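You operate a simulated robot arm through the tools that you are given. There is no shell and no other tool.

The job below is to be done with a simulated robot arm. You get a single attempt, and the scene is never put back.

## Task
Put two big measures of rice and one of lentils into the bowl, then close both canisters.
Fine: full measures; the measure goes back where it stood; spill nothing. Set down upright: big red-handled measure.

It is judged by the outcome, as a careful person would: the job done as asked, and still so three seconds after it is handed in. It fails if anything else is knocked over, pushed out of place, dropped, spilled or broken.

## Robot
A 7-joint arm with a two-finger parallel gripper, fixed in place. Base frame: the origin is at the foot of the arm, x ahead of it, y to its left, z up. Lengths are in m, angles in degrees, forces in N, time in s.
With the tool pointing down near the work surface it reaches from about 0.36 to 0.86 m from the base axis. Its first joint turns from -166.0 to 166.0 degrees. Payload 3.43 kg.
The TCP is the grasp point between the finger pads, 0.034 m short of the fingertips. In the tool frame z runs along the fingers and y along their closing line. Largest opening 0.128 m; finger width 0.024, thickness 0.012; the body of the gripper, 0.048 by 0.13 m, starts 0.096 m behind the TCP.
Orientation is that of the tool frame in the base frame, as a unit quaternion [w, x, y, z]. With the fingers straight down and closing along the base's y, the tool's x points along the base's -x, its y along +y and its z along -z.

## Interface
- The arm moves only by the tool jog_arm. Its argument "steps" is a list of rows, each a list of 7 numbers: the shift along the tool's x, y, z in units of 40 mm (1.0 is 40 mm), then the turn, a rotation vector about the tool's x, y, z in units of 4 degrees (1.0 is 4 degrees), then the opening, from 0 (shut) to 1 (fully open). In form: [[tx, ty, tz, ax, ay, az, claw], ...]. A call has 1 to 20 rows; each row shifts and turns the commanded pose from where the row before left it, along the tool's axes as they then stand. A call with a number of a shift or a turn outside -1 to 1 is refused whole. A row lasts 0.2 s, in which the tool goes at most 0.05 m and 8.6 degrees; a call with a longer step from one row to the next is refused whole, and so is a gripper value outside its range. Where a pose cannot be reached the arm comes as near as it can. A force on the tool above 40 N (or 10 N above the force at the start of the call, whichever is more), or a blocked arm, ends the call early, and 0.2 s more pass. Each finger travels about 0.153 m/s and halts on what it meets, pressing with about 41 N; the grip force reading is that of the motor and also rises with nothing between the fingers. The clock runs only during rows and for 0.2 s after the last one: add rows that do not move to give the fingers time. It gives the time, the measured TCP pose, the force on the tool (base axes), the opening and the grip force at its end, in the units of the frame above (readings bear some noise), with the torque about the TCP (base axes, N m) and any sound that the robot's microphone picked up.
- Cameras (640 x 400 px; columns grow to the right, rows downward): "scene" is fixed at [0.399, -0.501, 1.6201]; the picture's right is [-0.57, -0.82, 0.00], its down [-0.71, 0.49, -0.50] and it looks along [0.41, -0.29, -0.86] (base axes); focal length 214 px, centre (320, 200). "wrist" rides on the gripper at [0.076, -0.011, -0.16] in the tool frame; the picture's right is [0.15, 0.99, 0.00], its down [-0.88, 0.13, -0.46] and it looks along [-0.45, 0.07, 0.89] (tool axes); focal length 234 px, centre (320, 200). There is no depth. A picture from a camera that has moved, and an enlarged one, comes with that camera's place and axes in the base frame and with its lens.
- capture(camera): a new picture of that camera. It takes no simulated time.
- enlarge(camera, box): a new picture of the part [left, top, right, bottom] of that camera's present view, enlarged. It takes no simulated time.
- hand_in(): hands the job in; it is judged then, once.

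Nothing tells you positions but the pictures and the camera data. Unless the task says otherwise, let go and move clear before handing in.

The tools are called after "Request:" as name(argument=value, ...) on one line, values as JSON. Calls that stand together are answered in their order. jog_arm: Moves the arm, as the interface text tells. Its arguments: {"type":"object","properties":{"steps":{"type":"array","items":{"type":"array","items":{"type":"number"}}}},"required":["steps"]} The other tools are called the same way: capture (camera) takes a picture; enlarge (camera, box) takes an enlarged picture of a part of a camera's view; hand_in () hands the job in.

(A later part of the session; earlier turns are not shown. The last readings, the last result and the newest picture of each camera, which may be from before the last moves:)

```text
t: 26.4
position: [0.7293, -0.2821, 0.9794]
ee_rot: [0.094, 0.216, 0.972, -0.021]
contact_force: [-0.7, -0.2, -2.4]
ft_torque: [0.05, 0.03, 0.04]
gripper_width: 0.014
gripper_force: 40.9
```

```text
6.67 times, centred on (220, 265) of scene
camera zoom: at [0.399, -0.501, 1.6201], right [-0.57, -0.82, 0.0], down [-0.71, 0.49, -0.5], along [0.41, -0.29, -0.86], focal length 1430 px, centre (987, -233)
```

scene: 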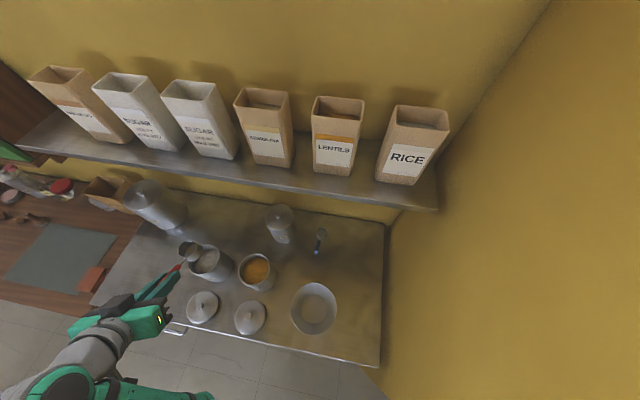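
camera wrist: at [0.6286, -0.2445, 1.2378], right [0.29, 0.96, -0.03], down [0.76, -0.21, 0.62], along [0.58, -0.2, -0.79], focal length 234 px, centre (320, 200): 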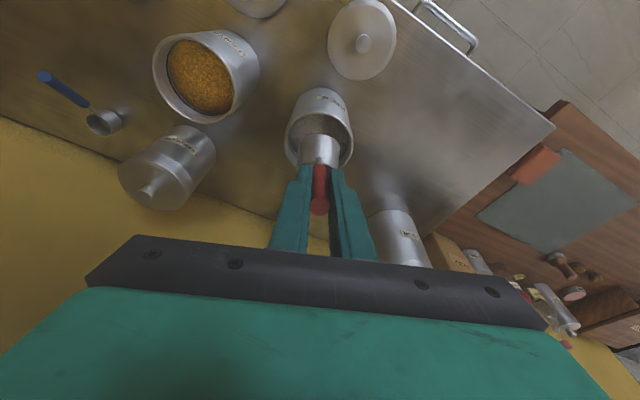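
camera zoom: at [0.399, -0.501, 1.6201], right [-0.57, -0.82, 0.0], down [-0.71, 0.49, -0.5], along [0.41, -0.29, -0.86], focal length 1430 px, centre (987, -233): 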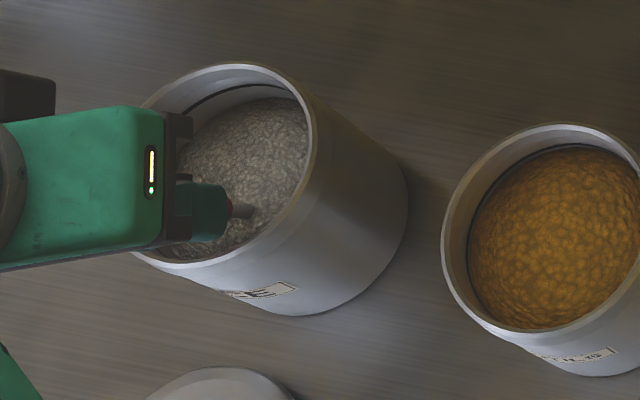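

The cup is fully under the rice surface. Now I'll level it progressively while lifting it out of the rice.

Request:
jog_arm(steps=[[0.1285, 0, -0.086, 0, -1, 0, 0], [0.154, 0, -0.14, 0, -1, 0, 0], [0.132, 0, -0.162, 0, -1, 0, 0], [0.116, 0, -0.155, 0, -1, 0, 0], [0.0925, 0, -0.171, 0, -1, 0, 0], [0.0855, 0, -0.197, 0, -1, 0, 0], [0.028, 0, -0.248, 0, -1, 0, 0], [-0.033, 0, -0.24, 0, -1, 0, 0], [0, 0, 0, 0, 0, 0, 0]])

Request:
enlarge(camera="wrist", box=[260, 50, 400, 190])

Request:
enlarge(camera="scene", box=[170, 230, 250, 300])

```text
t: 28.4
position: [0.6816, -0.2601, 1.0196]
ee_rot: [0.36, 0.202, 0.907, -0.079]
contact_force: [-0.2, 0.6, -0.3]
ft_torque: [0.04, 0.11, 0.0]
gripper_width: 0.0138
gripper_force: 41.3
```

```text
2.86 times, centred on (330, 120) of wrist
camera zoom: at [0.53, -0.1998, 1.0836], right [0.32, 0.94, -0.1], down [0.35, -0.02, 0.93], along [0.88, -0.34, -0.34], focal length 669 px, centre (291, 429)
```

zoom: 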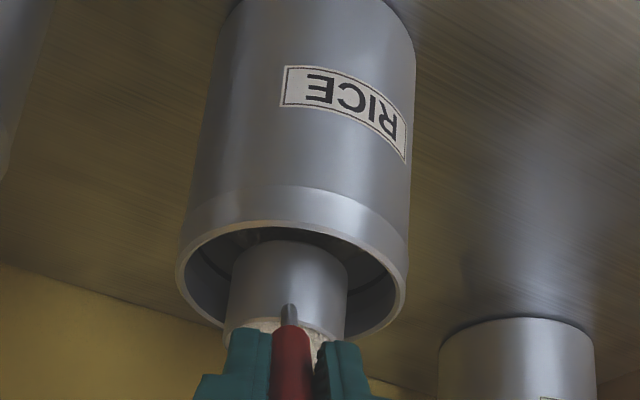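

```text
5.71 times, centred on (210, 265) of scene
camera zoom: at [0.399, -0.501, 1.6201], right [-0.57, -0.82, 0.0], down [-0.71, 0.49, -0.5], along [0.41, -0.29, -0.86], focal length 1226 px, centre (949, -171)
```

zoom: 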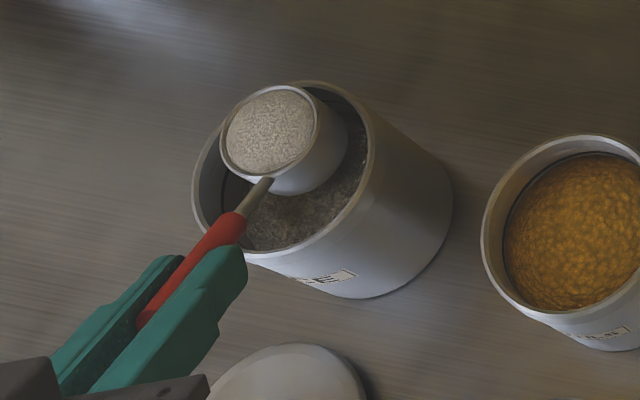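

The measure came out full, slightly heaped with rice. I'll lift it gently, staying level, then check before carrying it to the bowl.

Request:
jog_arm(steps=[[-0.15, 0, -0.16, 0, 0, 0, 0], [-0.309, 0, -0.328, 0, 0, 0, 0], [-0.309, 0, -0.328, 0, 0, 0, 0], [-0.309, 0, -0.328, 0, 0, 0, 0], [-0.309, 0, -0.328, 0, 0, 0, 0], [-0.15, 0, -0.16, 0, 0, 0, 0], [0, 0, 0, -0.223, 0, -0.2365, 0], [0, 0, 0, -0.446, 0, -0.473, 0], [0, 0, 0, -0.223, 0, -0.2365, 0], [0, 0, 0, 0, 0, 0, 0]])

Request:
enlarge(camera="scene", box=[150, 210, 270, 310])

Request:
enlarge(camera="wrist", box=[250, 0, 390, 180])

```text
t: 30.6
position: [0.6835, -0.2604, 1.1092]
ee_rot: [0.362, 0.161, 0.916, -0.063]
contact_force: [-0.5, -0.3, -1.2]
ft_torque: [0.08, 0.07, -0.02]
gripper_width: 0.0139
gripper_force: 40.9
```

```text
4.00 times, centred on (210, 260) of scene
camera zoom: at [0.399, -0.501, 1.6201], right [-0.57, -0.82, 0.0], down [-0.71, 0.49, -0.5], along [0.41, -0.29, -0.86], focal length 858 px, centre (760, -40)
```

zoom: 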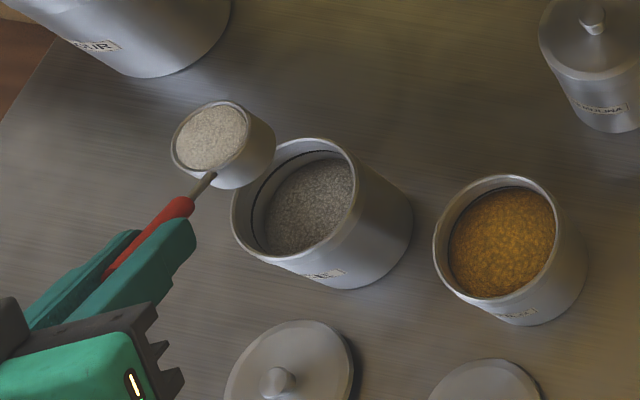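

```text
2.22 times, centred on (320, 90) of wrist
camera zoom: at [0.5255, -0.2149, 1.1728], right [0.23, 0.97, -0.1], down [0.36, 0.01, 0.93], along [0.9, -0.25, -0.34], focal length 520 px, centre (320, 444)
```

zoom: 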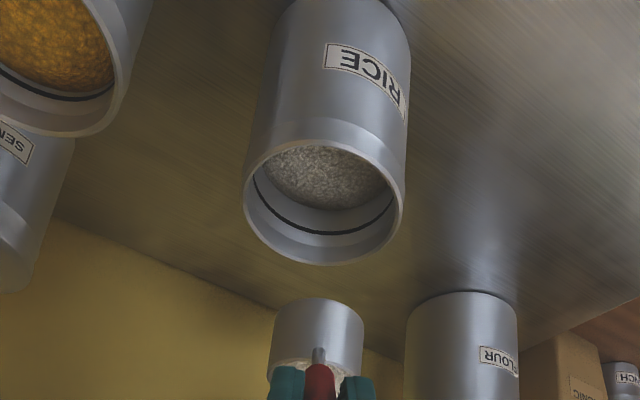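

The cup is full and the rice level in the canister fell accordingly, with nothing spilled. Next I'll carry it slowly over to the bowl.

Request:
jog_arm(steps=[[0.1, -0.18, -0.095, 0, 0, 0, 0], [0.2165, -0.3905, -0.204, 0, 0, 0, 0], [0.2165, -0.3905, -0.204, 0, 0, 0, 0], [0.2165, -0.3905, -0.204, 0, 0, 0, 0], [0.2165, -0.3905, -0.204, 0, 0, 0, 0], [0.2165, -0.3905, -0.204, 0, 0, 0, 0], [0.2165, -0.3905, -0.204, 0, 0, 0, 0], [0.2165, -0.3905, -0.204, 0, 0, 0, 0], [0.2165, -0.3905, -0.204, 0, 0, 0, 0], [0.2165, -0.3905, -0.204, 0, 0, 0, 0], [0.2165, -0.3905, -0.204, 0, 0, 0, 0], [0.2165, -0.3905, -0.204, 0, 0, 0, 0], [0.2165, -0.3905, -0.204, 0, 0, 0, 0], [0.2165, -0.3905, -0.204, 0, 0, 0, 0], [0.2165, -0.3905, -0.204, 0, 0, 0, 0], [0.2165, -0.3905, -0.204, 0, 0, 0, 0], [0.2165, -0.3905, -0.204, 0, 0, 0, 0], [0.2165, -0.3905, -0.204, 0, 0, 0, 0], [0.2165, -0.3905, -0.204, 0, 0, 0, 0], [0.2165, -0.3905, -0.204, 0, 0, 0, 0]])

Request:
capture(camera="scene")

Request:
capture(camera="wrist")

```text
t: 34.8
position: [0.3605, -0.4667, 1.1099]
ee_rot: [0.361, 0.16, 0.916, -0.063]
contact_force: [-0.8, 0.3, -1.2]
ft_torque: [0.02, 0.11, 0.0]
gripper_width: 0.0138
gripper_force: 41.1
```

```text
taken
```

scene: 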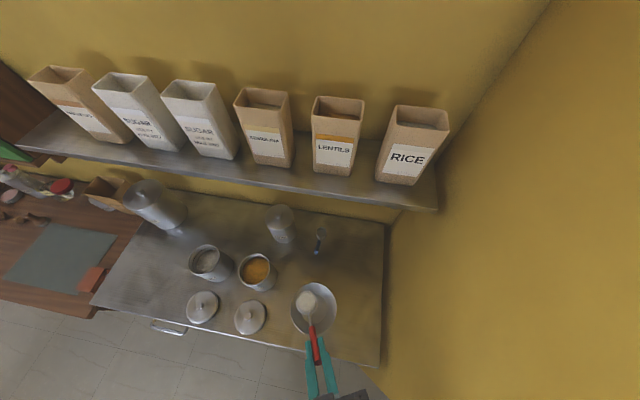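

```text
taken
camera wrist: at [0.204, -0.4211, 1.1732], right [0.24, 0.97, -0.1], down [0.36, 0.01, 0.93], along [0.9, -0.26, -0.34], focal length 234 px, centre (320, 200)
```

wrist: 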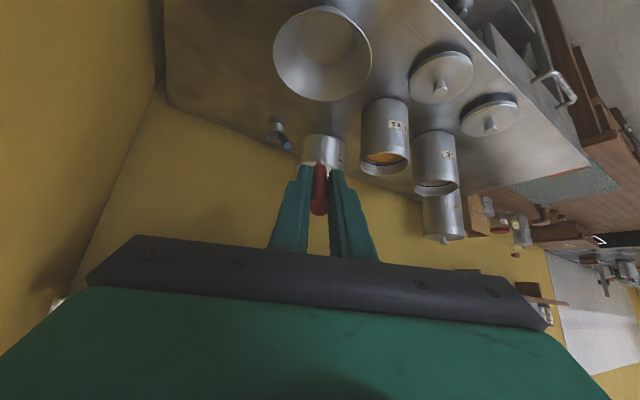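

The cup is above the bowl. I'll lower it to about 9 cm above the bowl rim, centred.

Request:
jog_arm(steps=[[0.15, -0.02, 0.135, 0, 0, 0, 0], [0.277, -0.036, 0.254, 0, 0, 0, 0], [0.277, -0.036, 0.254, 0, 0, 0, 0], [0.277, -0.036, 0.254, 0, 0, 0, 0], [0.277, -0.036, 0.254, 0, 0, 0, 0], [0.277, -0.036, 0.254, 0, 0, 0, 0], [0.127, -0.016, 0.119, 0, 0, 0, 0], [0, 0, 0, 0, 0, 0, 0]])

Request:
enlarge(camera="scene", box=[250, 250, 390, 390])

Request:
capture(camera="wrist")

```text
t: 36.6
position: [0.3512, -0.4722, 1.0193]
ee_rot: [0.362, 0.16, 0.916, -0.063]
contact_force: [0.0, 0.1, -0.4]
ft_torque: [0.03, 0.11, 0.01]
gripper_width: 0.0137
gripper_force: 41.1
```

```text
2.86 times, centred on (320, 320) of scene
camera zoom: at [0.399, -0.501, 1.6201], right [-0.57, -0.82, 0.0], down [-0.71, 0.49, -0.5], along [0.41, -0.29, -0.86], focal length 613 px, centre (320, -143)
```

zoom: 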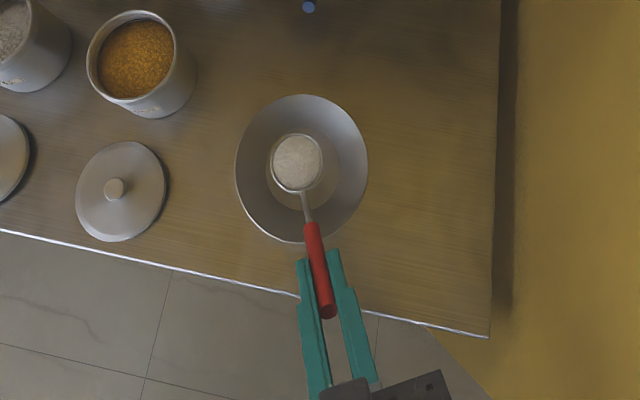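

```text
taken
camera wrist: at [0.1946, -0.427, 1.0824], right [0.24, 0.97, -0.1], down [0.36, 0.01, 0.93], along [0.9, -0.25, -0.34], focal length 234 px, centre (320, 200)
```

wrist: 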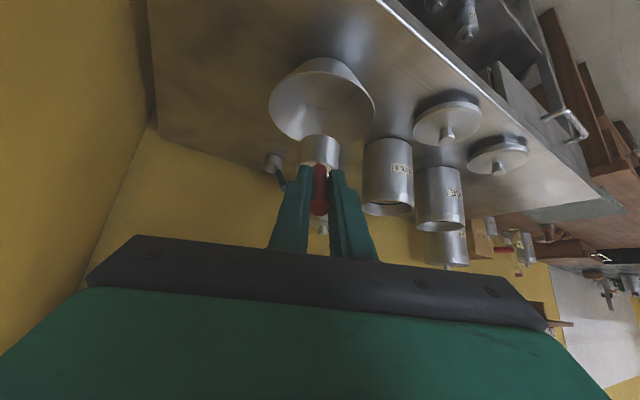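

The full cup is centred over the bowl. I'll start tipping it about the cup centre, 20° first to confirm the arm follows.

Request:
jog_arm(steps=[[-0.0428, 0.056, -0.0073, 0.3303, 0.2113, -0.3102, 0], [-0.0428, 0.056, -0.0073, 0.3303, 0.2113, -0.3102, 0], [-0.0855, 0.112, -0.0146, 0.6606, 0.4226, -0.6203, 0], [-0.0855, 0.112, -0.0146, 0.6606, 0.4226, -0.6203, 0], [-0.0855, 0.112, -0.0146, 0.6606, 0.4226, -0.6203, 0], [-0.0855, 0.112, -0.0146, 0.6606, 0.4226, -0.6203, 0], [0, 0, 0, 0, 0, 0, 0]])

Request:
enlarge(camera="scene", box=[250, 250, 390, 390])

```text
t: 38.2
position: [0.3709, -0.4525, 1.0305]
ee_rot: [0.264, 0.106, 0.938, -0.196]
contact_force: [0.1, -0.3, -0.9]
ft_torque: [0.1, 0.08, -0.01]
gripper_width: 0.0139
gripper_force: 41.1
```

```text
2.86 times, centred on (320, 320) of scene
camera zoom: at [0.399, -0.501, 1.6201], right [-0.57, -0.82, 0.0], down [-0.71, 0.49, -0.5], along [0.41, -0.29, -0.86], focal length 613 px, centre (320, -143)
```

zoom: 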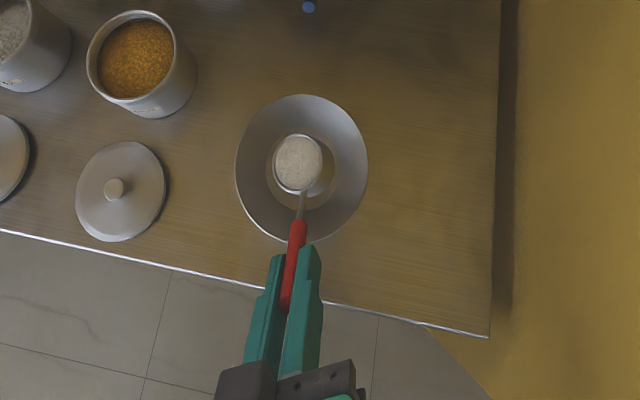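

The tip is tracking and the cup stays put. Continuing the tip by another 60°, slowly.

Request:
jog_arm(steps=[[-0.064, 0.084, -0.011, 0.4955, 0.317, -0.4652, 0], [-0.064, 0.084, -0.011, 0.4955, 0.317, -0.4652, 0], [-0.064, 0.084, -0.011, 0.4955, 0.317, -0.4652, 0], [-0.064, 0.084, -0.011, 0.4955, 0.317, -0.4652, 0], [-0.064, 0.084, -0.011, 0.4955, 0.317, -0.4652, 0], [-0.064, 0.084, -0.011, 0.4955, 0.317, -0.4652, 0], [-0.064, 0.084, -0.011, 0.4955, 0.317, -0.4652, 0], [-0.064, 0.084, -0.011, 0.4955, 0.317, -0.4652, 0], [-0.064, 0.084, -0.011, 0.4955, 0.317, -0.4652, 0], [-0.064, 0.084, -0.011, 0.4955, 0.317, -0.4652, 0]])

Request:
enlarge(camera="scene", box=[250, 250, 390, 390])

```text
t: 40.4
position: [0.4002, -0.424, 1.0254]
ee_rot: [0.103, 0.018, 0.919, -0.379]
contact_force: [-0.9, 0.6, -1.7]
ft_torque: [0.11, 0.04, -0.02]
gripper_width: 0.0142
gripper_force: 41.4
```

```text
2.86 times, centred on (320, 320) of scene
camera zoom: at [0.399, -0.501, 1.6201], right [-0.57, -0.82, 0.0], down [-0.71, 0.49, -0.5], along [0.41, -0.29, -0.86], focal length 613 px, centre (320, -143)
```

zoom: 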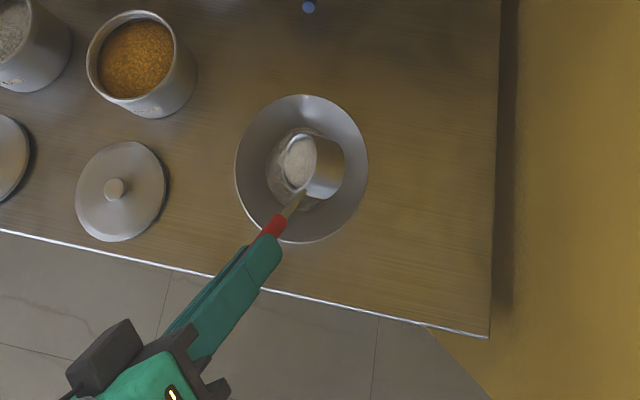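

Rice is now falling into the centre of the bowl. Continuing.

Request:
jog_arm(steps=[[-0.064, 0.084, -0.011, 0.4955, 0.317, -0.4652, 0], [-0.064, 0.084, -0.011, 0.4955, 0.317, -0.4652, 0], [-0.064, 0.084, -0.011, 0.4955, 0.317, -0.4652, 0], [-0.064, 0.084, -0.011, 0.4955, 0.317, -0.4652, 0], [-0.064, 0.084, -0.011, 0.4955, 0.317, -0.4652, 0], [-0.064, 0.084, -0.011, 0.4955, 0.317, -0.4652, 0], [-0.064, 0.084, -0.011, 0.4955, 0.317, -0.4652, 0], [-0.064, 0.084, -0.011, 0.4955, 0.317, -0.4652, 0], [-0.064, 0.084, -0.011, 0.4955, 0.317, -0.4652, 0], [-0.064, 0.084, -0.011, 0.4955, 0.317, -0.4652, 0], [-0.064, 0.084, -0.011, 0.4955, 0.317, -0.4652, 0], [-0.064, 0.084, -0.011, 0.4955, 0.317, -0.4652, 0], [-0.064, 0.084, -0.011, 0.4955, 0.317, -0.4652, 0]])

Request:
enlarge(camera="scene", box=[250, 250, 390, 390])

Request:
capture(camera="wrist")

```text
t: 43.2
position: [0.4309, -0.3921, 0.9919]
ee_rot: [-0.115, -0.098, 0.802, -0.578]
contact_force: [-0.6, -0.1, -1.1]
ft_torque: [0.09, 0.01, 0.02]
gripper_width: 0.0136
gripper_force: 41.2
```

```text
2.86 times, centred on (320, 320) of scene
camera zoom: at [0.399, -0.501, 1.6201], right [-0.57, -0.82, 0.0], down [-0.71, 0.49, -0.5], along [0.41, -0.29, -0.86], focal length 613 px, centre (320, -143)
```

zoom: 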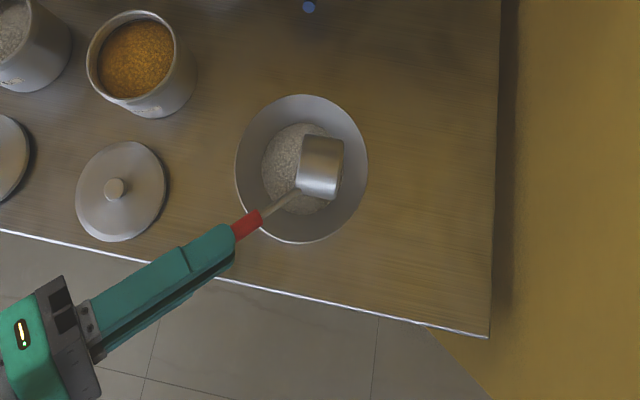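

```text
taken
camera wrist: at [0.374, -0.2472, 1.0719], right [-0.43, 0.3, -0.85], down [0.84, 0.49, -0.24], along [0.35, -0.81, -0.47], focal length 234 px, centre (320, 200)
```

wrist: 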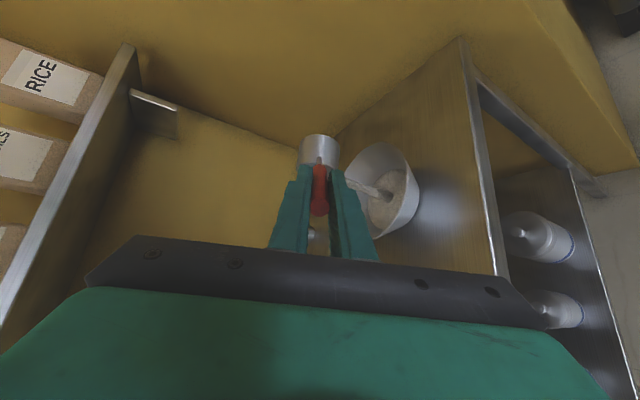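

Most of the rice has dropped, with a stream still running into the bowl. Continuing to about 120° and pausing.

Request:
jog_arm(steps=[[-0.064, 0.084, -0.011, 0.4955, 0.317, -0.4652, 0], [-0.064, 0.084, -0.011, 0.4955, 0.317, -0.4652, 0], [-0.064, 0.084, -0.011, 0.4955, 0.317, -0.4652, 0], [-0.064, 0.084, -0.011, 0.4955, 0.317, -0.4652, 0], [-0.064, 0.084, -0.011, 0.4955, 0.317, -0.4652, 0], [-0.064, 0.084, -0.011, 0.4955, 0.317, -0.4652, 0], [-0.064, 0.084, -0.011, 0.4955, 0.317, -0.4652, 0], [-0.064, 0.084, -0.011, 0.4955, 0.317, -0.4652, 0], [-0.064, 0.084, -0.011, 0.4955, 0.317, -0.4652, 0], [-0.064, 0.084, -0.011, 0.4955, 0.317, -0.4652, 0], [0, 0, 0, 0, 0, 0, 0], [0, 0, 0, 0, 0, 0, 0], [0, 0, 0, 0, 0, 0, 0]])

Request:
enlarge(camera="scene", box=[250, 250, 390, 390])

Request:
enlarge(camera="wrist", box=[270, 100, 450, 260])

```text
t: 46.0
position: [0.4745, -0.4157, 0.9855]
ee_rot: [-0.237, -0.168, 0.704, -0.647]
contact_force: [-0.1, 0.0, -1.3]
ft_torque: [0.12, 0.01, -0.01]
gripper_width: 0.0141
gripper_force: 41.3
out of reach, approached as far as the arm can: row 6, 7, 8, 9, 10
```

```text
2.86 times, centred on (320, 320) of scene
camera zoom: at [0.399, -0.501, 1.6201], right [-0.57, -0.82, 0.0], down [-0.71, 0.49, -0.5], along [0.41, -0.29, -0.86], focal length 613 px, centre (320, -143)
```

zoom: 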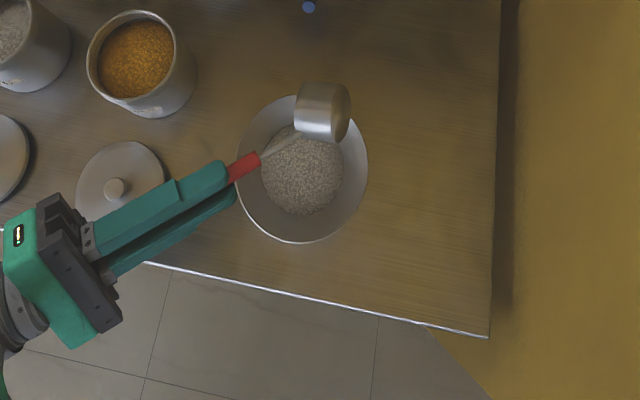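

```text
2.50 times, centred on (360, 180) of wrist
camera zoom: at [0.4378, -0.2536, 1.0439], right [-0.66, 0.11, -0.74], down [0.71, 0.4, -0.57], along [0.23, -0.91, -0.35], focal length 585 px, centre (220, 250)
```

zoom: 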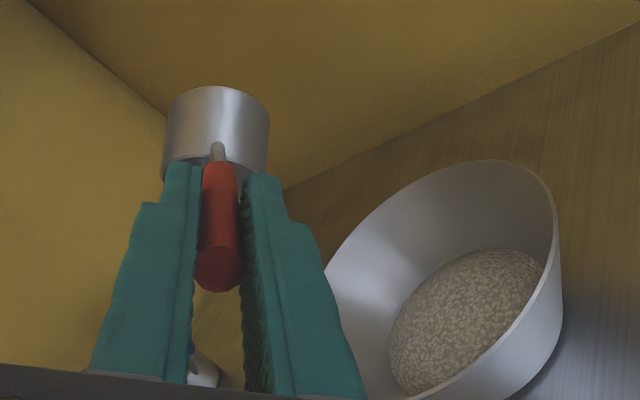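

The arm hit a limit near 105–110° and the cup drifted about 4.5 cm toward the back of the bowl, but it's still inside the rim and nothing spilled. I'll back the rotation up a few steps and see how the pose responds.

Request:
jog_arm(steps=[[0.064, -0.084, 0.011, -0.4955, -0.317, 0.4652, 0], [0.064, -0.084, 0.011, -0.4955, -0.317, 0.4652, 0], [0.064, -0.084, 0.011, -0.4955, -0.317, 0.4652, 0], [0.064, -0.084, 0.011, -0.4955, -0.317, 0.4652, 0], [0.064, -0.084, 0.011, -0.4955, -0.317, 0.4652, 0], [0, 0, 0, 0, 0, 0, 0]])

Request:
enlarge(camera="scene", box=[250, 250, 390, 390])

```text
t: 47.4
position: [0.4715, -0.4207, 1.0078]
ee_rot: [-0.161, -0.124, 0.775, -0.599]
contact_force: [0.0, 0.3, -1.2]
ft_torque: [0.13, -0.03, 0.0]
gripper_width: 0.0139
gripper_force: 41.0
```

```text
2.86 times, centred on (320, 320) of scene
camera zoom: at [0.399, -0.501, 1.6201], right [-0.57, -0.82, 0.0], down [-0.71, 0.49, -0.5], along [0.41, -0.29, -0.86], focal length 613 px, centre (320, -143)
```

zoom: 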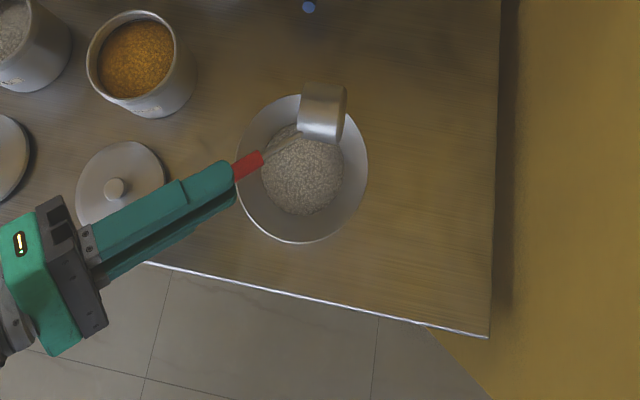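

The command tracks the actual pose, and the cup is now at roughly 96° tilt. I'll bring it back over the bowl centre, then turn it back upright to see whether it's empty.

Request:
jog_arm(steps=[[0.295, 0.18, -0.184, 0, 0, 0, 0], [0.295, 0.18, -0.184, 0, 0, 0, 0], [0.295, 0.18, -0.184, 0, 0, 0, 0], [0.0855, -0.112, 0.0146, -0.6606, -0.4226, 0.6203, 0], [0.0855, -0.112, 0.0146, -0.6606, -0.4226, 0.6203, 0], [0.0855, -0.112, 0.0146, -0.6606, -0.4226, 0.6203, 0], [0.0855, -0.112, 0.0146, -0.6606, -0.4226, 0.6203, 0], [0.0855, -0.112, 0.0146, -0.6606, -0.4226, 0.6203, 0], [0.0855, -0.112, 0.0146, -0.6606, -0.4226, 0.6203, 0], [0.0855, -0.112, 0.0146, -0.6606, -0.4226, 0.6203, 0], [0.0855, -0.112, 0.0146, -0.6606, -0.4226, 0.6203, 0], [0.0855, -0.112, 0.0146, -0.6606, -0.4226, 0.6203, 0], [0.0855, -0.112, 0.0146, -0.6606, -0.4226, 0.6203, 0], [0.0855, -0.112, 0.0146, -0.6606, -0.4226, 0.6203, 0], [0.0855, -0.112, 0.0146, -0.6606, -0.4226, 0.6203, 0], [0.0855, -0.112, 0.0146, -0.6606, -0.4226, 0.6203, 0], [0.0855, -0.112, 0.0146, -0.6606, -0.4226, 0.6203, 0], [0.0855, -0.112, 0.0146, -0.6606, -0.4226, 0.6203, 0], [0, 0, 0, 0, 0, 0, 0]])

Request:
enlarge(camera="scene", box=[250, 250, 390, 390])

Request:
enlarge(camera="scene", box=[290, 280, 340, 335])

```text
t: 51.4
position: [0.3895, -0.4389, 1.0588]
ee_rot: [0.169, 0.06, 0.941, -0.287]
contact_force: [0.2, 0.5, -1.0]
ft_torque: [0.1, 0.04, -0.02]
gripper_width: 0.014
gripper_force: 41.2
```

```text
2.86 times, centred on (320, 320) of scene
camera zoom: at [0.399, -0.501, 1.6201], right [-0.57, -0.82, 0.0], down [-0.71, 0.49, -0.5], along [0.41, -0.29, -0.86], focal length 613 px, centre (320, -143)
```

zoom: 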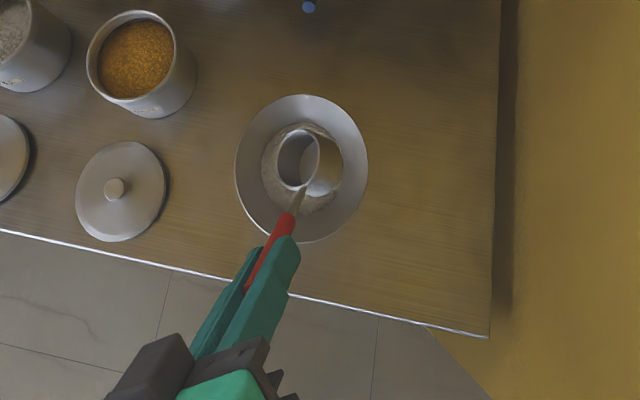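

```text
7.27 times, centred on (315, 308) of scene
camera zoom: at [0.399, -0.501, 1.6201], right [-0.57, -0.82, 0.0], down [-0.71, 0.49, -0.5], along [0.41, -0.29, -0.86], focal length 1560 px, centre (356, -582)
```

zoom: 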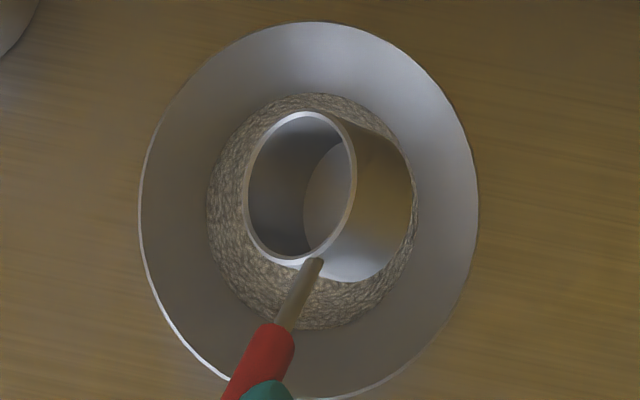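

The cup is completely empty and all the rice sits in the bowl. I'll level it, raise it, and head back for the second rice measure.

Request:
jog_arm(steps=[[0.0855, -0.112, 0.0146, -0.6606, -0.4226, 0.6203, 0], [0.0855, -0.112, 0.0146, -0.6606, -0.4226, 0.6203, 0], [0.0855, -0.112, 0.0146, -0.6606, -0.4226, 0.6203, 0], [0.0855, -0.112, 0.0146, -0.6606, -0.4226, 0.6203, 0], [0.0855, -0.112, 0.0146, -0.6606, -0.4226, 0.6203, 0], [0.0855, -0.112, 0.0146, -0.6606, -0.4226, 0.6203, 0], [0.0855, -0.112, 0.0146, -0.6606, -0.4226, 0.6203, 0], [0.0855, -0.112, 0.0146, -0.6606, -0.4226, 0.6203, 0], [0.0855, -0.112, 0.0146, -0.6606, -0.4226, 0.6203, 0], [0, 0, 0, 0, 0, 0, 0]])

```text
t: 53.6
position: [0.3538, -0.474, 1.0498]
ee_rot: [0.351, 0.165, 0.92, -0.056]
contact_force: [0.2, -0.7, -1.4]
ft_torque: [0.04, 0.08, 0.01]
gripper_width: 0.0139
gripper_force: 40.7
```

Level again apart from a degree or so, which I'll trim. Now up and across to the rice canister.

Request:
jog_arm(steps=[[0, 0, 0, 0.137, -0.36, -0.121, 0], [-0.47, 0, -0.503, 0, 0, 0, 0], [-0.47, 0, -0.503, 0, 0, 0, 0], [0, 0, 0, 0.487, 0, 0.521, 0], [0, 0, 0, 0.487, 0, 0.521, 0], [-0.446, 0.754, 0.4164, 0, 0, 0, 0], [-0.446, 0.754, 0.4164, 0, 0, 0, 0], [-0.446, 0.754, 0.4164, 0, 0, 0, 0], [-0.446, 0.754, 0.4164, 0, 0, 0, 0], [-0.446, 0.754, 0.4164, 0, 0, 0, 0], [-0.446, 0.754, 0.4164, 0, 0, 0, 0], [-0.446, 0.754, 0.4164, 0, 0, 0, 0], [-0.446, 0.754, 0.4164, 0, 0, 0, 0], [-0.446, 0.754, 0.4164, 0, 0, 0, 0], [-0.446, 0.754, 0.4164, 0, 0, 0, 0], [-0.446, 0.754, 0.4164, 0, 0, 0, 0], [0, 0, 0, 0, 0, 0, 0]])

Request:
capture(camera="scene")

Request:
enlarge(camera="scene", box=[280, 270, 350, 340])

```text
t: 57.2
position: [0.7408, -0.292, 1.1033]
ee_rot: [0.358, 0.208, 0.906, -0.083]
contact_force: [0.7, -0.2, -0.7]
ft_torque: [0.02, 0.08, 0.01]
gripper_width: 0.0137
gripper_force: 40.8
```

```text
taken
```

scene: 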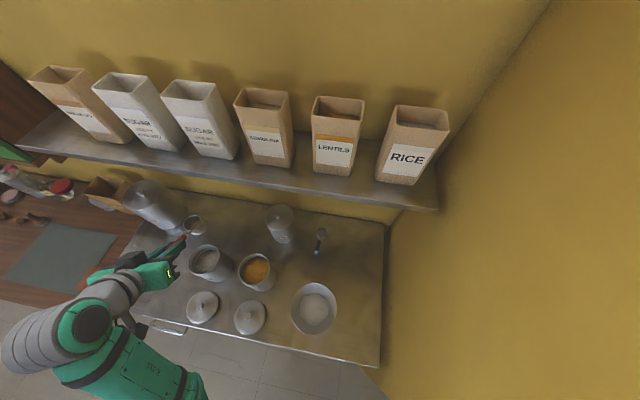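

```text
5.71 times, centred on (315, 305) of scene
camera zoom: at [0.399, -0.501, 1.6201], right [-0.57, -0.82, 0.0], down [-0.71, 0.49, -0.5], along [0.41, -0.29, -0.86], focal length 1226 px, centre (349, -400)
```

zoom: 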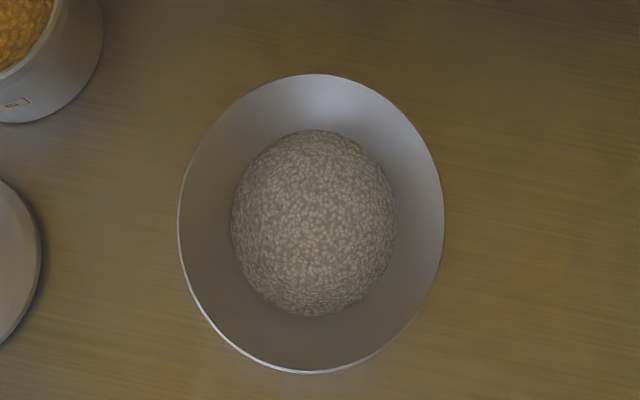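

The bowl holds one clean mound of rice. I'll steepen the cup again over the rice canister and check before dipping.

Request:
jog_arm(steps=[[0.113, 0.095, -0.106, 0, 0, 0, 0], [0, 0, 0, 0, 1, 0, 0], [0, 0, 0, 0, 1, 0, 0], [0, 0, 0, 0, 1, 0, 0], [0, 0, 0, 0, 1, 0, 0], [0, 0, 0, 0, 1, 0, 0], [0, 0, 0, 0, 1, 0, 0], [0, 0, 0, 0, 1, 0, 0], [0, 0, 0, 0, 1, 0, 0], [0, 0, 0, 0, 1, 0, 0], [0, 0, 0, 0, 0, 0, 0]])

Request:
enlarge(camera="wrist", box=[260, 60, 380, 180])

Request:
enlarge(camera="scene", box=[150, 220, 270, 320])

```text
t: 59.6
position: [0.7371, -0.2849, 1.1047]
ee_rot: [0.06, 0.221, 0.973, -0.013]
contact_force: [-0.5, 0.7, -1.2]
ft_torque: [-0.01, 0.03, -0.05]
gripper_width: 0.0142
gripper_force: 41.3
```

```text
3.33 times, centred on (320, 120) of wrist
camera zoom: at [0.6477, -0.2541, 1.2525], right [0.3, 0.95, -0.02], down [0.79, -0.24, 0.56], along [0.53, -0.18, -0.83], focal length 781 px, centre (320, 467)
```

zoom: 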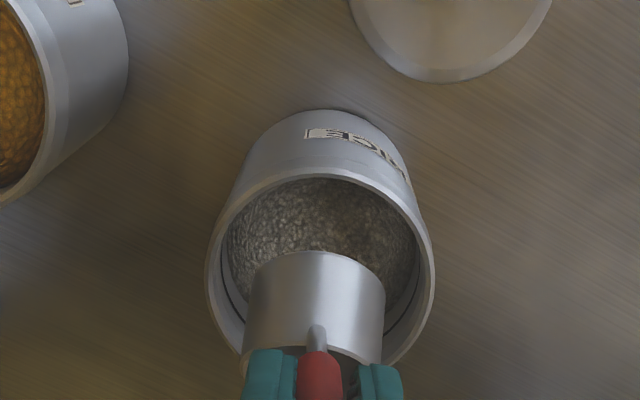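

```text
4.00 times, centred on (210, 270) of scene
camera zoom: at [0.399, -0.501, 1.6201], right [-0.57, -0.82, 0.0], down [-0.71, 0.49, -0.5], along [0.41, -0.29, -0.86], focal length 858 px, centre (760, -80)
```

zoom: 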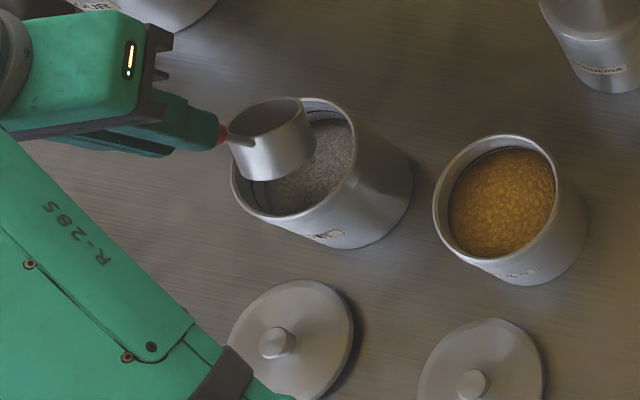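

Well aligned over the rice. Lowering into the rice again, slightly deeper than before.

Request:
jog_arm(steps=[[0.056, 0, 0.412, 0, 0, 0, 0], [0.056, 0, 0.412, 0, 0, 0, 0], [0.056, 0, 0.412, 0, 0, 0, 0], [0.056, 0, 0.412, 0, 0, 0, 0], [0.056, 0, 0.412, 0, 0, 0, 0], [0.056, 0, 0.412, 0, 0, 0, 0], [0.028, 0, 0.206, 0, 0, 0, 0], [0.028, 0, 0.206, 0, 0, 0, 0], [0.028, 0, 0.206, 0, 0, 0, 0], [0.028, 0, 0.206, 0, 0, 0, 0]])

Request:
enlarge(camera="wrist", box=[260, 70, 380, 190])

Request:
enlarge(camera="scene", box=[190, 235, 250, 295])

```text
t: 61.8
position: [0.7354, -0.2845, 0.9719]
ee_rot: [0.06, 0.223, 0.973, -0.014]
contact_force: [0.6, -1.0, -1.6]
ft_torque: [-0.01, 0.04, -0.01]
gripper_width: 0.014
gripper_force: 40.5
```

```text
3.33 times, centred on (320, 130) of wrist
camera zoom: at [0.6457, -0.2538, 1.1196], right [0.3, 0.95, -0.02], down [0.79, -0.24, 0.56], along [0.53, -0.18, -0.83], focal length 781 px, centre (320, 433)
```

zoom: 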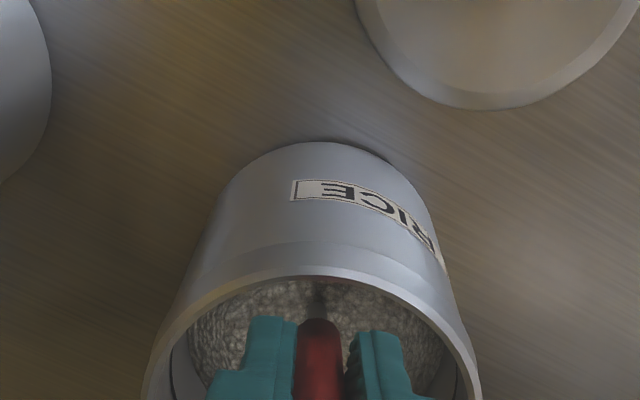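

```text
6.67 times, centred on (220, 265) of scene
camera zoom: at [0.399, -0.501, 1.6201], right [-0.57, -0.82, 0.0], down [-0.71, 0.49, -0.5], along [0.41, -0.29, -0.86], focal length 1430 px, centre (987, -233)
```

zoom: 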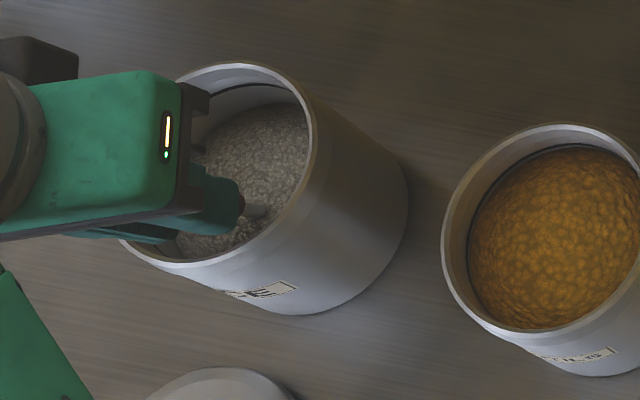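

The cup is submerged again. Levelling and lifting out along the same kind of path.

Request:
jog_arm(steps=[[0.162, 0, -0.0955, 0, -1, 0, 0], [0.148, 0, -0.1155, 0, -1, 0, 0], [0.154, 0, -0.14, 0, -1, 0, 0], [0.124, 0, -0.1855, 0, -1, 0, 0], [0.0965, 0, -0.201, 0, -1, 0, 0], [0.1035, 0, -0.204, 0, -1, 0, 0], [0.073, 0, -0.219, 0, -1, 0, 0], [0.028, 0, -0.248, 0, -1, 0, 0], [-0.0175, 0, -0.2205, 0, -1, 0, 0], [0, 0, 0, 0, 0, 0, 0]])

Request:
enlarge(camera="wrist", box=[260, 50, 400, 190])

Request:
enlarge(camera="scene", box=[170, 230, 250, 300])

```text
t: 64.0
position: [0.6807, -0.258, 1.0186]
ee_rot: [0.358, 0.206, 0.907, -0.081]
contact_force: [-0.5, -0.3, -1.7]
ft_torque: [0.05, 0.1, 0.0]
gripper_width: 0.0141
gripper_force: 41.1
```

```text
2.86 times, centred on (330, 120) of wrist
camera zoom: at [0.5284, -0.1976, 1.0826], right [0.33, 0.94, -0.1], down [0.36, -0.03, 0.93], along [0.87, -0.35, -0.34], focal length 669 px, centre (291, 429)
```

zoom: 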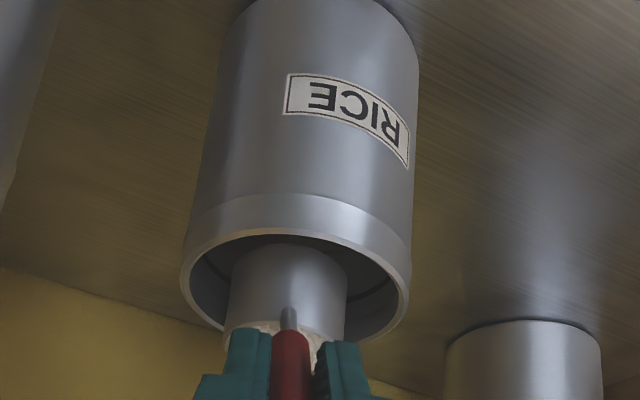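

```text
5.71 times, centred on (210, 265) of scene
camera zoom: at [0.399, -0.501, 1.6201], right [-0.57, -0.82, 0.0], down [-0.71, 0.49, -0.5], along [0.41, -0.29, -0.86], focal length 1226 px, centre (949, -171)
```

zoom: 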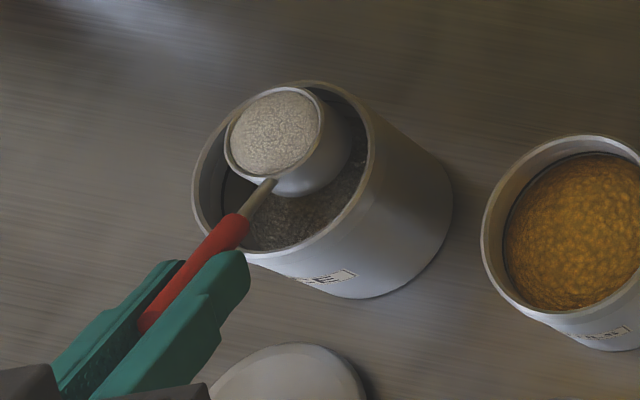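

Second measure is full too. Lifting gently and yawing for the carry.

Request:
jog_arm(steps=[[-0.15, 0, -0.16, 0, 0, 0, 0], [-0.309, 0, -0.328, 0, 0, 0, 0], [-0.309, 0, -0.328, 0, 0, 0, 0], [-0.309, 0, -0.328, 0, 0, 0, 0], [-0.309, 0, -0.328, 0, 0, 0, 0], [-0.15, 0, -0.16, 0, 0, 0, 0], [0, 0, 0, -0.239, 0, -0.256, 0], [0, 0, 0, -0.478, 0, -0.512, 0], [0, 0, 0, -0.239, 0, -0.256, 0], [0, 0, 0, 0, 0, 0, 0]])

Request:
jog_arm(steps=[[0.108, -0.196, -0.1, 0, 0, 0, 0], [0.2162, -0.3928, -0.2018, 0, 0, 0, 0], [0.2162, -0.3928, -0.2018, 0, 0, 0, 0], [0.2162, -0.3928, -0.2018, 0, 0, 0, 0], [0.2162, -0.3928, -0.2018, 0, 0, 0, 0], [0.2162, -0.3928, -0.2018, 0, 0, 0, 0], [0.2162, -0.3928, -0.2018, 0, 0, 0, 0], [0.2162, -0.3928, -0.2018, 0, 0, 0, 0], [0.2162, -0.3928, -0.2018, 0, 0, 0, 0], [0.2162, -0.3928, -0.2018, 0, 0, 0, 0], [0.2162, -0.3928, -0.2018, 0, 0, 0, 0], [0.2162, -0.3928, -0.2018, 0, 0, 0, 0], [0.2162, -0.3928, -0.2018, 0, 0, 0, 0], [0.2162, -0.3928, -0.2018, 0, 0, 0, 0], [0.2162, -0.3928, -0.2018, 0, 0, 0, 0], [0.2162, -0.3928, -0.2018, 0, 0, 0, 0], [0.2162, -0.3928, -0.2018, 0, 0, 0, 0], [0.2162, -0.3928, -0.2018, 0, 0, 0, 0], [0.2162, -0.3928, -0.2018, 0, 0, 0, 0], [0.2162, -0.3928, -0.2018, 0, 0, 0, 0]])

Request:
enlarge(camera="scene", box=[170, 220, 390, 390])

```text
t: 66.2
position: [0.6793, -0.2597, 1.1092]
ee_rot: [0.362, 0.164, 0.915, -0.065]
contact_force: [-0.3, -0.3, -0.7]
ft_torque: [0.09, 0.1, 0.06]
gripper_width: 0.0139
gripper_force: 41.3
```

```text
t: 70.4
position: [0.3605, -0.467, 1.1093]
ee_rot: [0.361, 0.162, 0.916, -0.064]
contact_force: [0.1, -0.1, -1.5]
ft_torque: [0.0, 0.15, 0.01]
gripper_width: 0.0137
gripper_force: 41.6
```

```text
2.35 times, centred on (280, 305) of scene
camera zoom: at [0.399, -0.501, 1.6201], right [-0.57, -0.82, 0.0], down [-0.71, 0.49, -0.5], along [0.41, -0.29, -0.86], focal length 505 px, centre (414, -47)
```

zoom: 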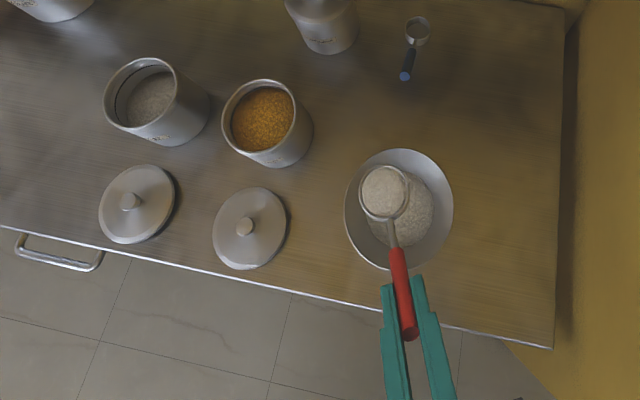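

No spill, and the second measure is over the bowl. Descending and tipping as before.

Request:
jog_arm(steps=[[0.15, -0.02, 0.135, 0, 0, 0, 0], [0.277, -0.036, 0.254, 0, 0, 0, 0], [0.277, -0.036, 0.254, 0, 0, 0, 0], [0.277, -0.036, 0.254, 0, 0, 0, 0], [0.277, -0.036, 0.254, 0, 0, 0, 0], [0.277, -0.036, 0.254, 0, 0, 0, 0], [0.127, -0.016, 0.119, 0, 0, 0, 0], [0, 0, 0, 0, 0, 0, 0]])

Request:
jog_arm(steps=[[-0.0428, 0.056, -0.0073, 0.3303, 0.2113, -0.3102, 0], [-0.0428, 0.056, -0.0073, 0.3303, 0.2113, -0.3102, 0], [-0.064, 0.084, -0.011, 0.4955, 0.317, -0.4652, 0], [-0.064, 0.084, -0.011, 0.4955, 0.317, -0.4652, 0], [-0.064, 0.084, -0.011, 0.4955, 0.317, -0.4652, 0], [-0.064, 0.084, -0.011, 0.4955, 0.317, -0.4652, 0], [-0.064, 0.084, -0.011, 0.4955, 0.317, -0.4652, 0], [-0.064, 0.084, -0.011, 0.4955, 0.317, -0.4652, 0], [-0.064, 0.084, -0.011, 0.4955, 0.317, -0.4652, 0], [-0.064, 0.084, -0.011, 0.4955, 0.317, -0.4652, 0], [-0.064, 0.084, -0.011, 0.4955, 0.317, -0.4652, 0], [-0.064, 0.084, -0.011, 0.4955, 0.317, -0.4652, 0], [-0.064, 0.084, -0.011, 0.4955, 0.317, -0.4652, 0], [-0.064, 0.084, -0.011, 0.4955, 0.317, -0.4652, 0], [-0.064, 0.084, -0.011, 0.4955, 0.317, -0.4652, 0], [-0.064, 0.084, -0.011, 0.4955, 0.317, -0.4652, 0], [-0.064, 0.084, -0.011, 0.4955, 0.317, -0.4652, 0], [-0.064, 0.084, -0.011, 0.4955, 0.317, -0.4652, 0], [-0.064, 0.084, -0.011, 0.4955, 0.317, -0.4652, 0], [-0.064, 0.084, -0.011, 0.4955, 0.317, -0.4652, 0]])

Request:
enlarge(camera="scene", box=[250, 250, 390, 390])

```text
t: 72.2
position: [0.3498, -0.472, 1.0175]
ee_rot: [0.361, 0.163, 0.916, -0.065]
contact_force: [0.9, 0.4, -2.0]
ft_torque: [0.01, 0.13, 0.03]
gripper_width: 0.0142
gripper_force: 41.1
```

```text
t: 76.4
position: [0.4063, -0.4173, 1.0218]
ee_rot: [0.056, -0.005, 0.904, -0.424]
contact_force: [0.5, -0.3, -1.0]
ft_torque: [0.13, 0.04, 0.03]
gripper_width: 0.0139
gripper_force: 41.4
```

```text
2.86 times, centred on (320, 320) of scene
camera zoom: at [0.399, -0.501, 1.6201], right [-0.57, -0.82, 0.0], down [-0.71, 0.49, -0.5], along [0.41, -0.29, -0.86], focal length 613 px, centre (320, -143)
```

zoom: 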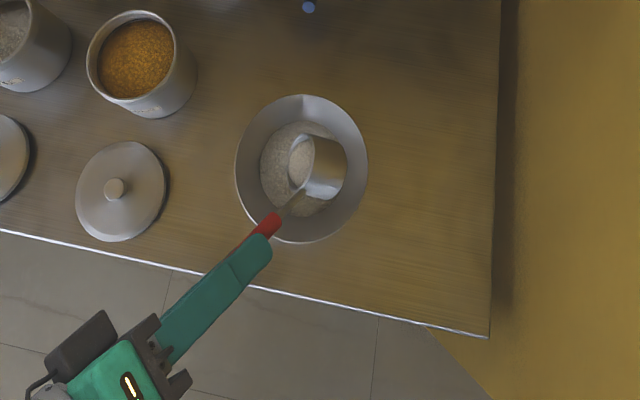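

Pouring into the bowl's centre. Continuing to about 101° then holding.

Request:
jog_arm(steps=[[-0.064, 0.084, -0.011, 0.4955, 0.317, -0.4652, 0], [-0.064, 0.084, -0.011, 0.4955, 0.317, -0.4652, 0], [-0.064, 0.084, -0.011, 0.4955, 0.317, -0.4652, 0], [-0.064, 0.084, -0.011, 0.4955, 0.317, -0.4652, 0], [-0.064, 0.084, -0.011, 0.4955, 0.317, -0.4652, 0], [-0.064, 0.084, -0.011, 0.4955, 0.317, -0.4652, 0], [-0.064, 0.084, -0.011, 0.4955, 0.317, -0.4652, 0], [-0.064, 0.084, -0.011, 0.4955, 0.317, -0.4652, 0], [-0.064, 0.084, -0.011, 0.4955, 0.317, -0.4652, 0], [-0.064, 0.084, -0.011, 0.4955, 0.317, -0.4652, 0], [-0.064, 0.084, -0.011, 0.4955, 0.317, -0.4652, 0], [-0.064, 0.084, -0.011, 0.4955, 0.317, -0.4652, 0], [-0.064, 0.084, -0.011, 0.4955, 0.317, -0.4652, 0], [-0.064, 0.084, -0.011, 0.4955, 0.317, -0.4652, 0], [0, 0, 0, 0, 0, 0, 0], [0, 0, 0, 0, 0, 0, 0], [0, 0, 0, 0, 0, 0, 0], [0, 0, 0, 0, 0, 0, 0]])

Request:
enlarge(camera="scene", box=[250, 250, 390, 390])

Request:
enlarge(camera="wrist", box=[270, 100, 450, 260])

```text
t: 80.2
position: [0.4352, -0.3896, 0.9759]
ee_rot: [-0.177, -0.127, 0.751, -0.623]
contact_force: [-0.7, -0.1, -0.7]
ft_torque: [0.11, -0.01, -0.02]
gripper_width: 0.0143
gripper_force: 40.6
```

```text
2.86 times, centred on (320, 320) of scene
camera zoom: at [0.399, -0.501, 1.6201], right [-0.57, -0.82, 0.0], down [-0.71, 0.49, -0.5], along [0.41, -0.29, -0.86], focal length 613 px, centre (320, -143)
```

zoom: 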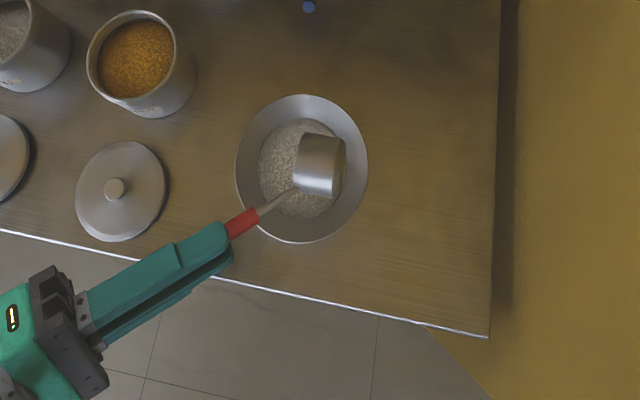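

```text
2.50 times, centred on (360, 180) of wrist
camera zoom: at [0.3894, -0.2327, 1.0431], right [-0.54, 0.19, -0.82], down [0.79, 0.45, -0.42], along [0.28, -0.87, -0.39], focal length 585 px, centre (220, 250)
```

zoom: 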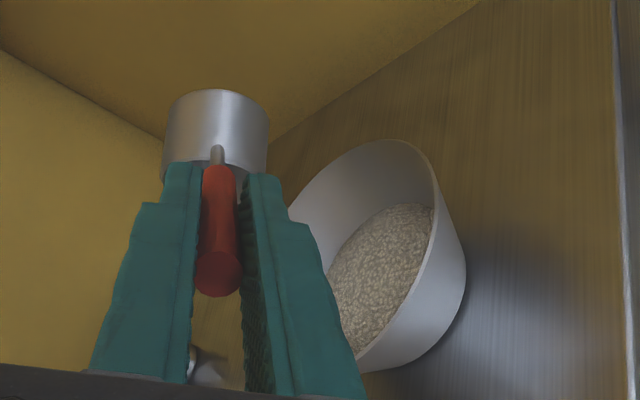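

The stream has stopped. Rolling the cup back to check that it's empty.

Request:
jog_arm(steps=[[0.0855, -0.112, 0.0146, -0.6606, -0.4226, 0.6203, 0], [0.0855, -0.112, 0.0146, -0.6606, -0.4226, 0.6203, 0], [0.0855, -0.112, 0.0146, -0.6606, -0.4226, 0.6203, 0], [0.0855, -0.112, 0.0146, -0.6606, -0.4226, 0.6203, 0], [0.0855, -0.112, 0.0146, -0.6606, -0.4226, 0.6203, 0], [0.0855, -0.112, 0.0146, -0.6606, -0.4226, 0.6203, 0], [0.0855, -0.112, 0.0146, -0.6606, -0.4226, 0.6203, 0], [0.0855, -0.112, 0.0146, -0.6606, -0.4226, 0.6203, 0], [0.0855, -0.112, 0.0146, -0.6606, -0.4226, 0.6203, 0], [0.0855, -0.112, 0.0146, -0.6606, -0.4226, 0.6203, 0], [0.0855, -0.112, 0.0146, -0.6606, -0.4226, 0.6203, 0], [0.0855, -0.112, 0.0146, -0.6606, -0.4226, 0.6203, 0], [0.0855, -0.112, 0.0146, -0.6606, -0.4226, 0.6203, 0], [0.0855, -0.112, 0.0146, -0.6606, -0.4226, 0.6203, 0], [0.0855, -0.112, 0.0146, -0.6606, -0.4226, 0.6203, 0], [0.0855, -0.112, 0.0146, -0.6606, -0.4226, 0.6203, 0], [0.0855, -0.112, 0.0146, -0.6606, -0.4226, 0.6203, 0], [0, 0, 0, 0, 0, 0, 0]])

Request:
enlarge(camera="scene", box=[285, 275, 345, 335])

```text
t: 84.0
position: [0.385, -0.4404, 1.0344]
ee_rot: [0.2, 0.074, 0.939, -0.271]
contact_force: [0.6, -0.2, -0.9]
ft_torque: [0.06, 0.01, 0.0]
gripper_width: 0.014
gripper_force: 40.8
```

```text
6.67 times, centred on (315, 305) of scene
camera zoom: at [0.399, -0.501, 1.6201], right [-0.57, -0.82, 0.0], down [-0.71, 0.49, -0.5], along [0.41, -0.29, -0.86], focal length 1430 px, centre (353, -500)
```

zoom: 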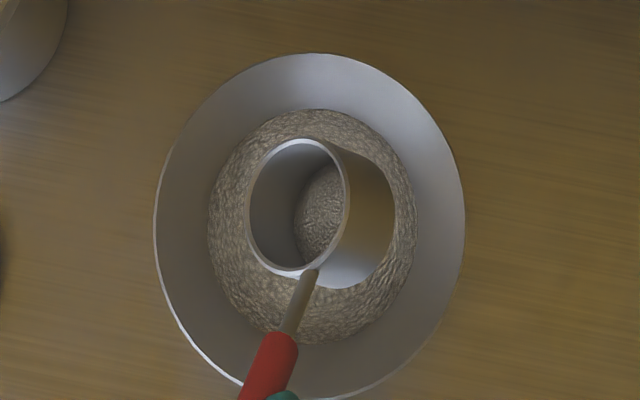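

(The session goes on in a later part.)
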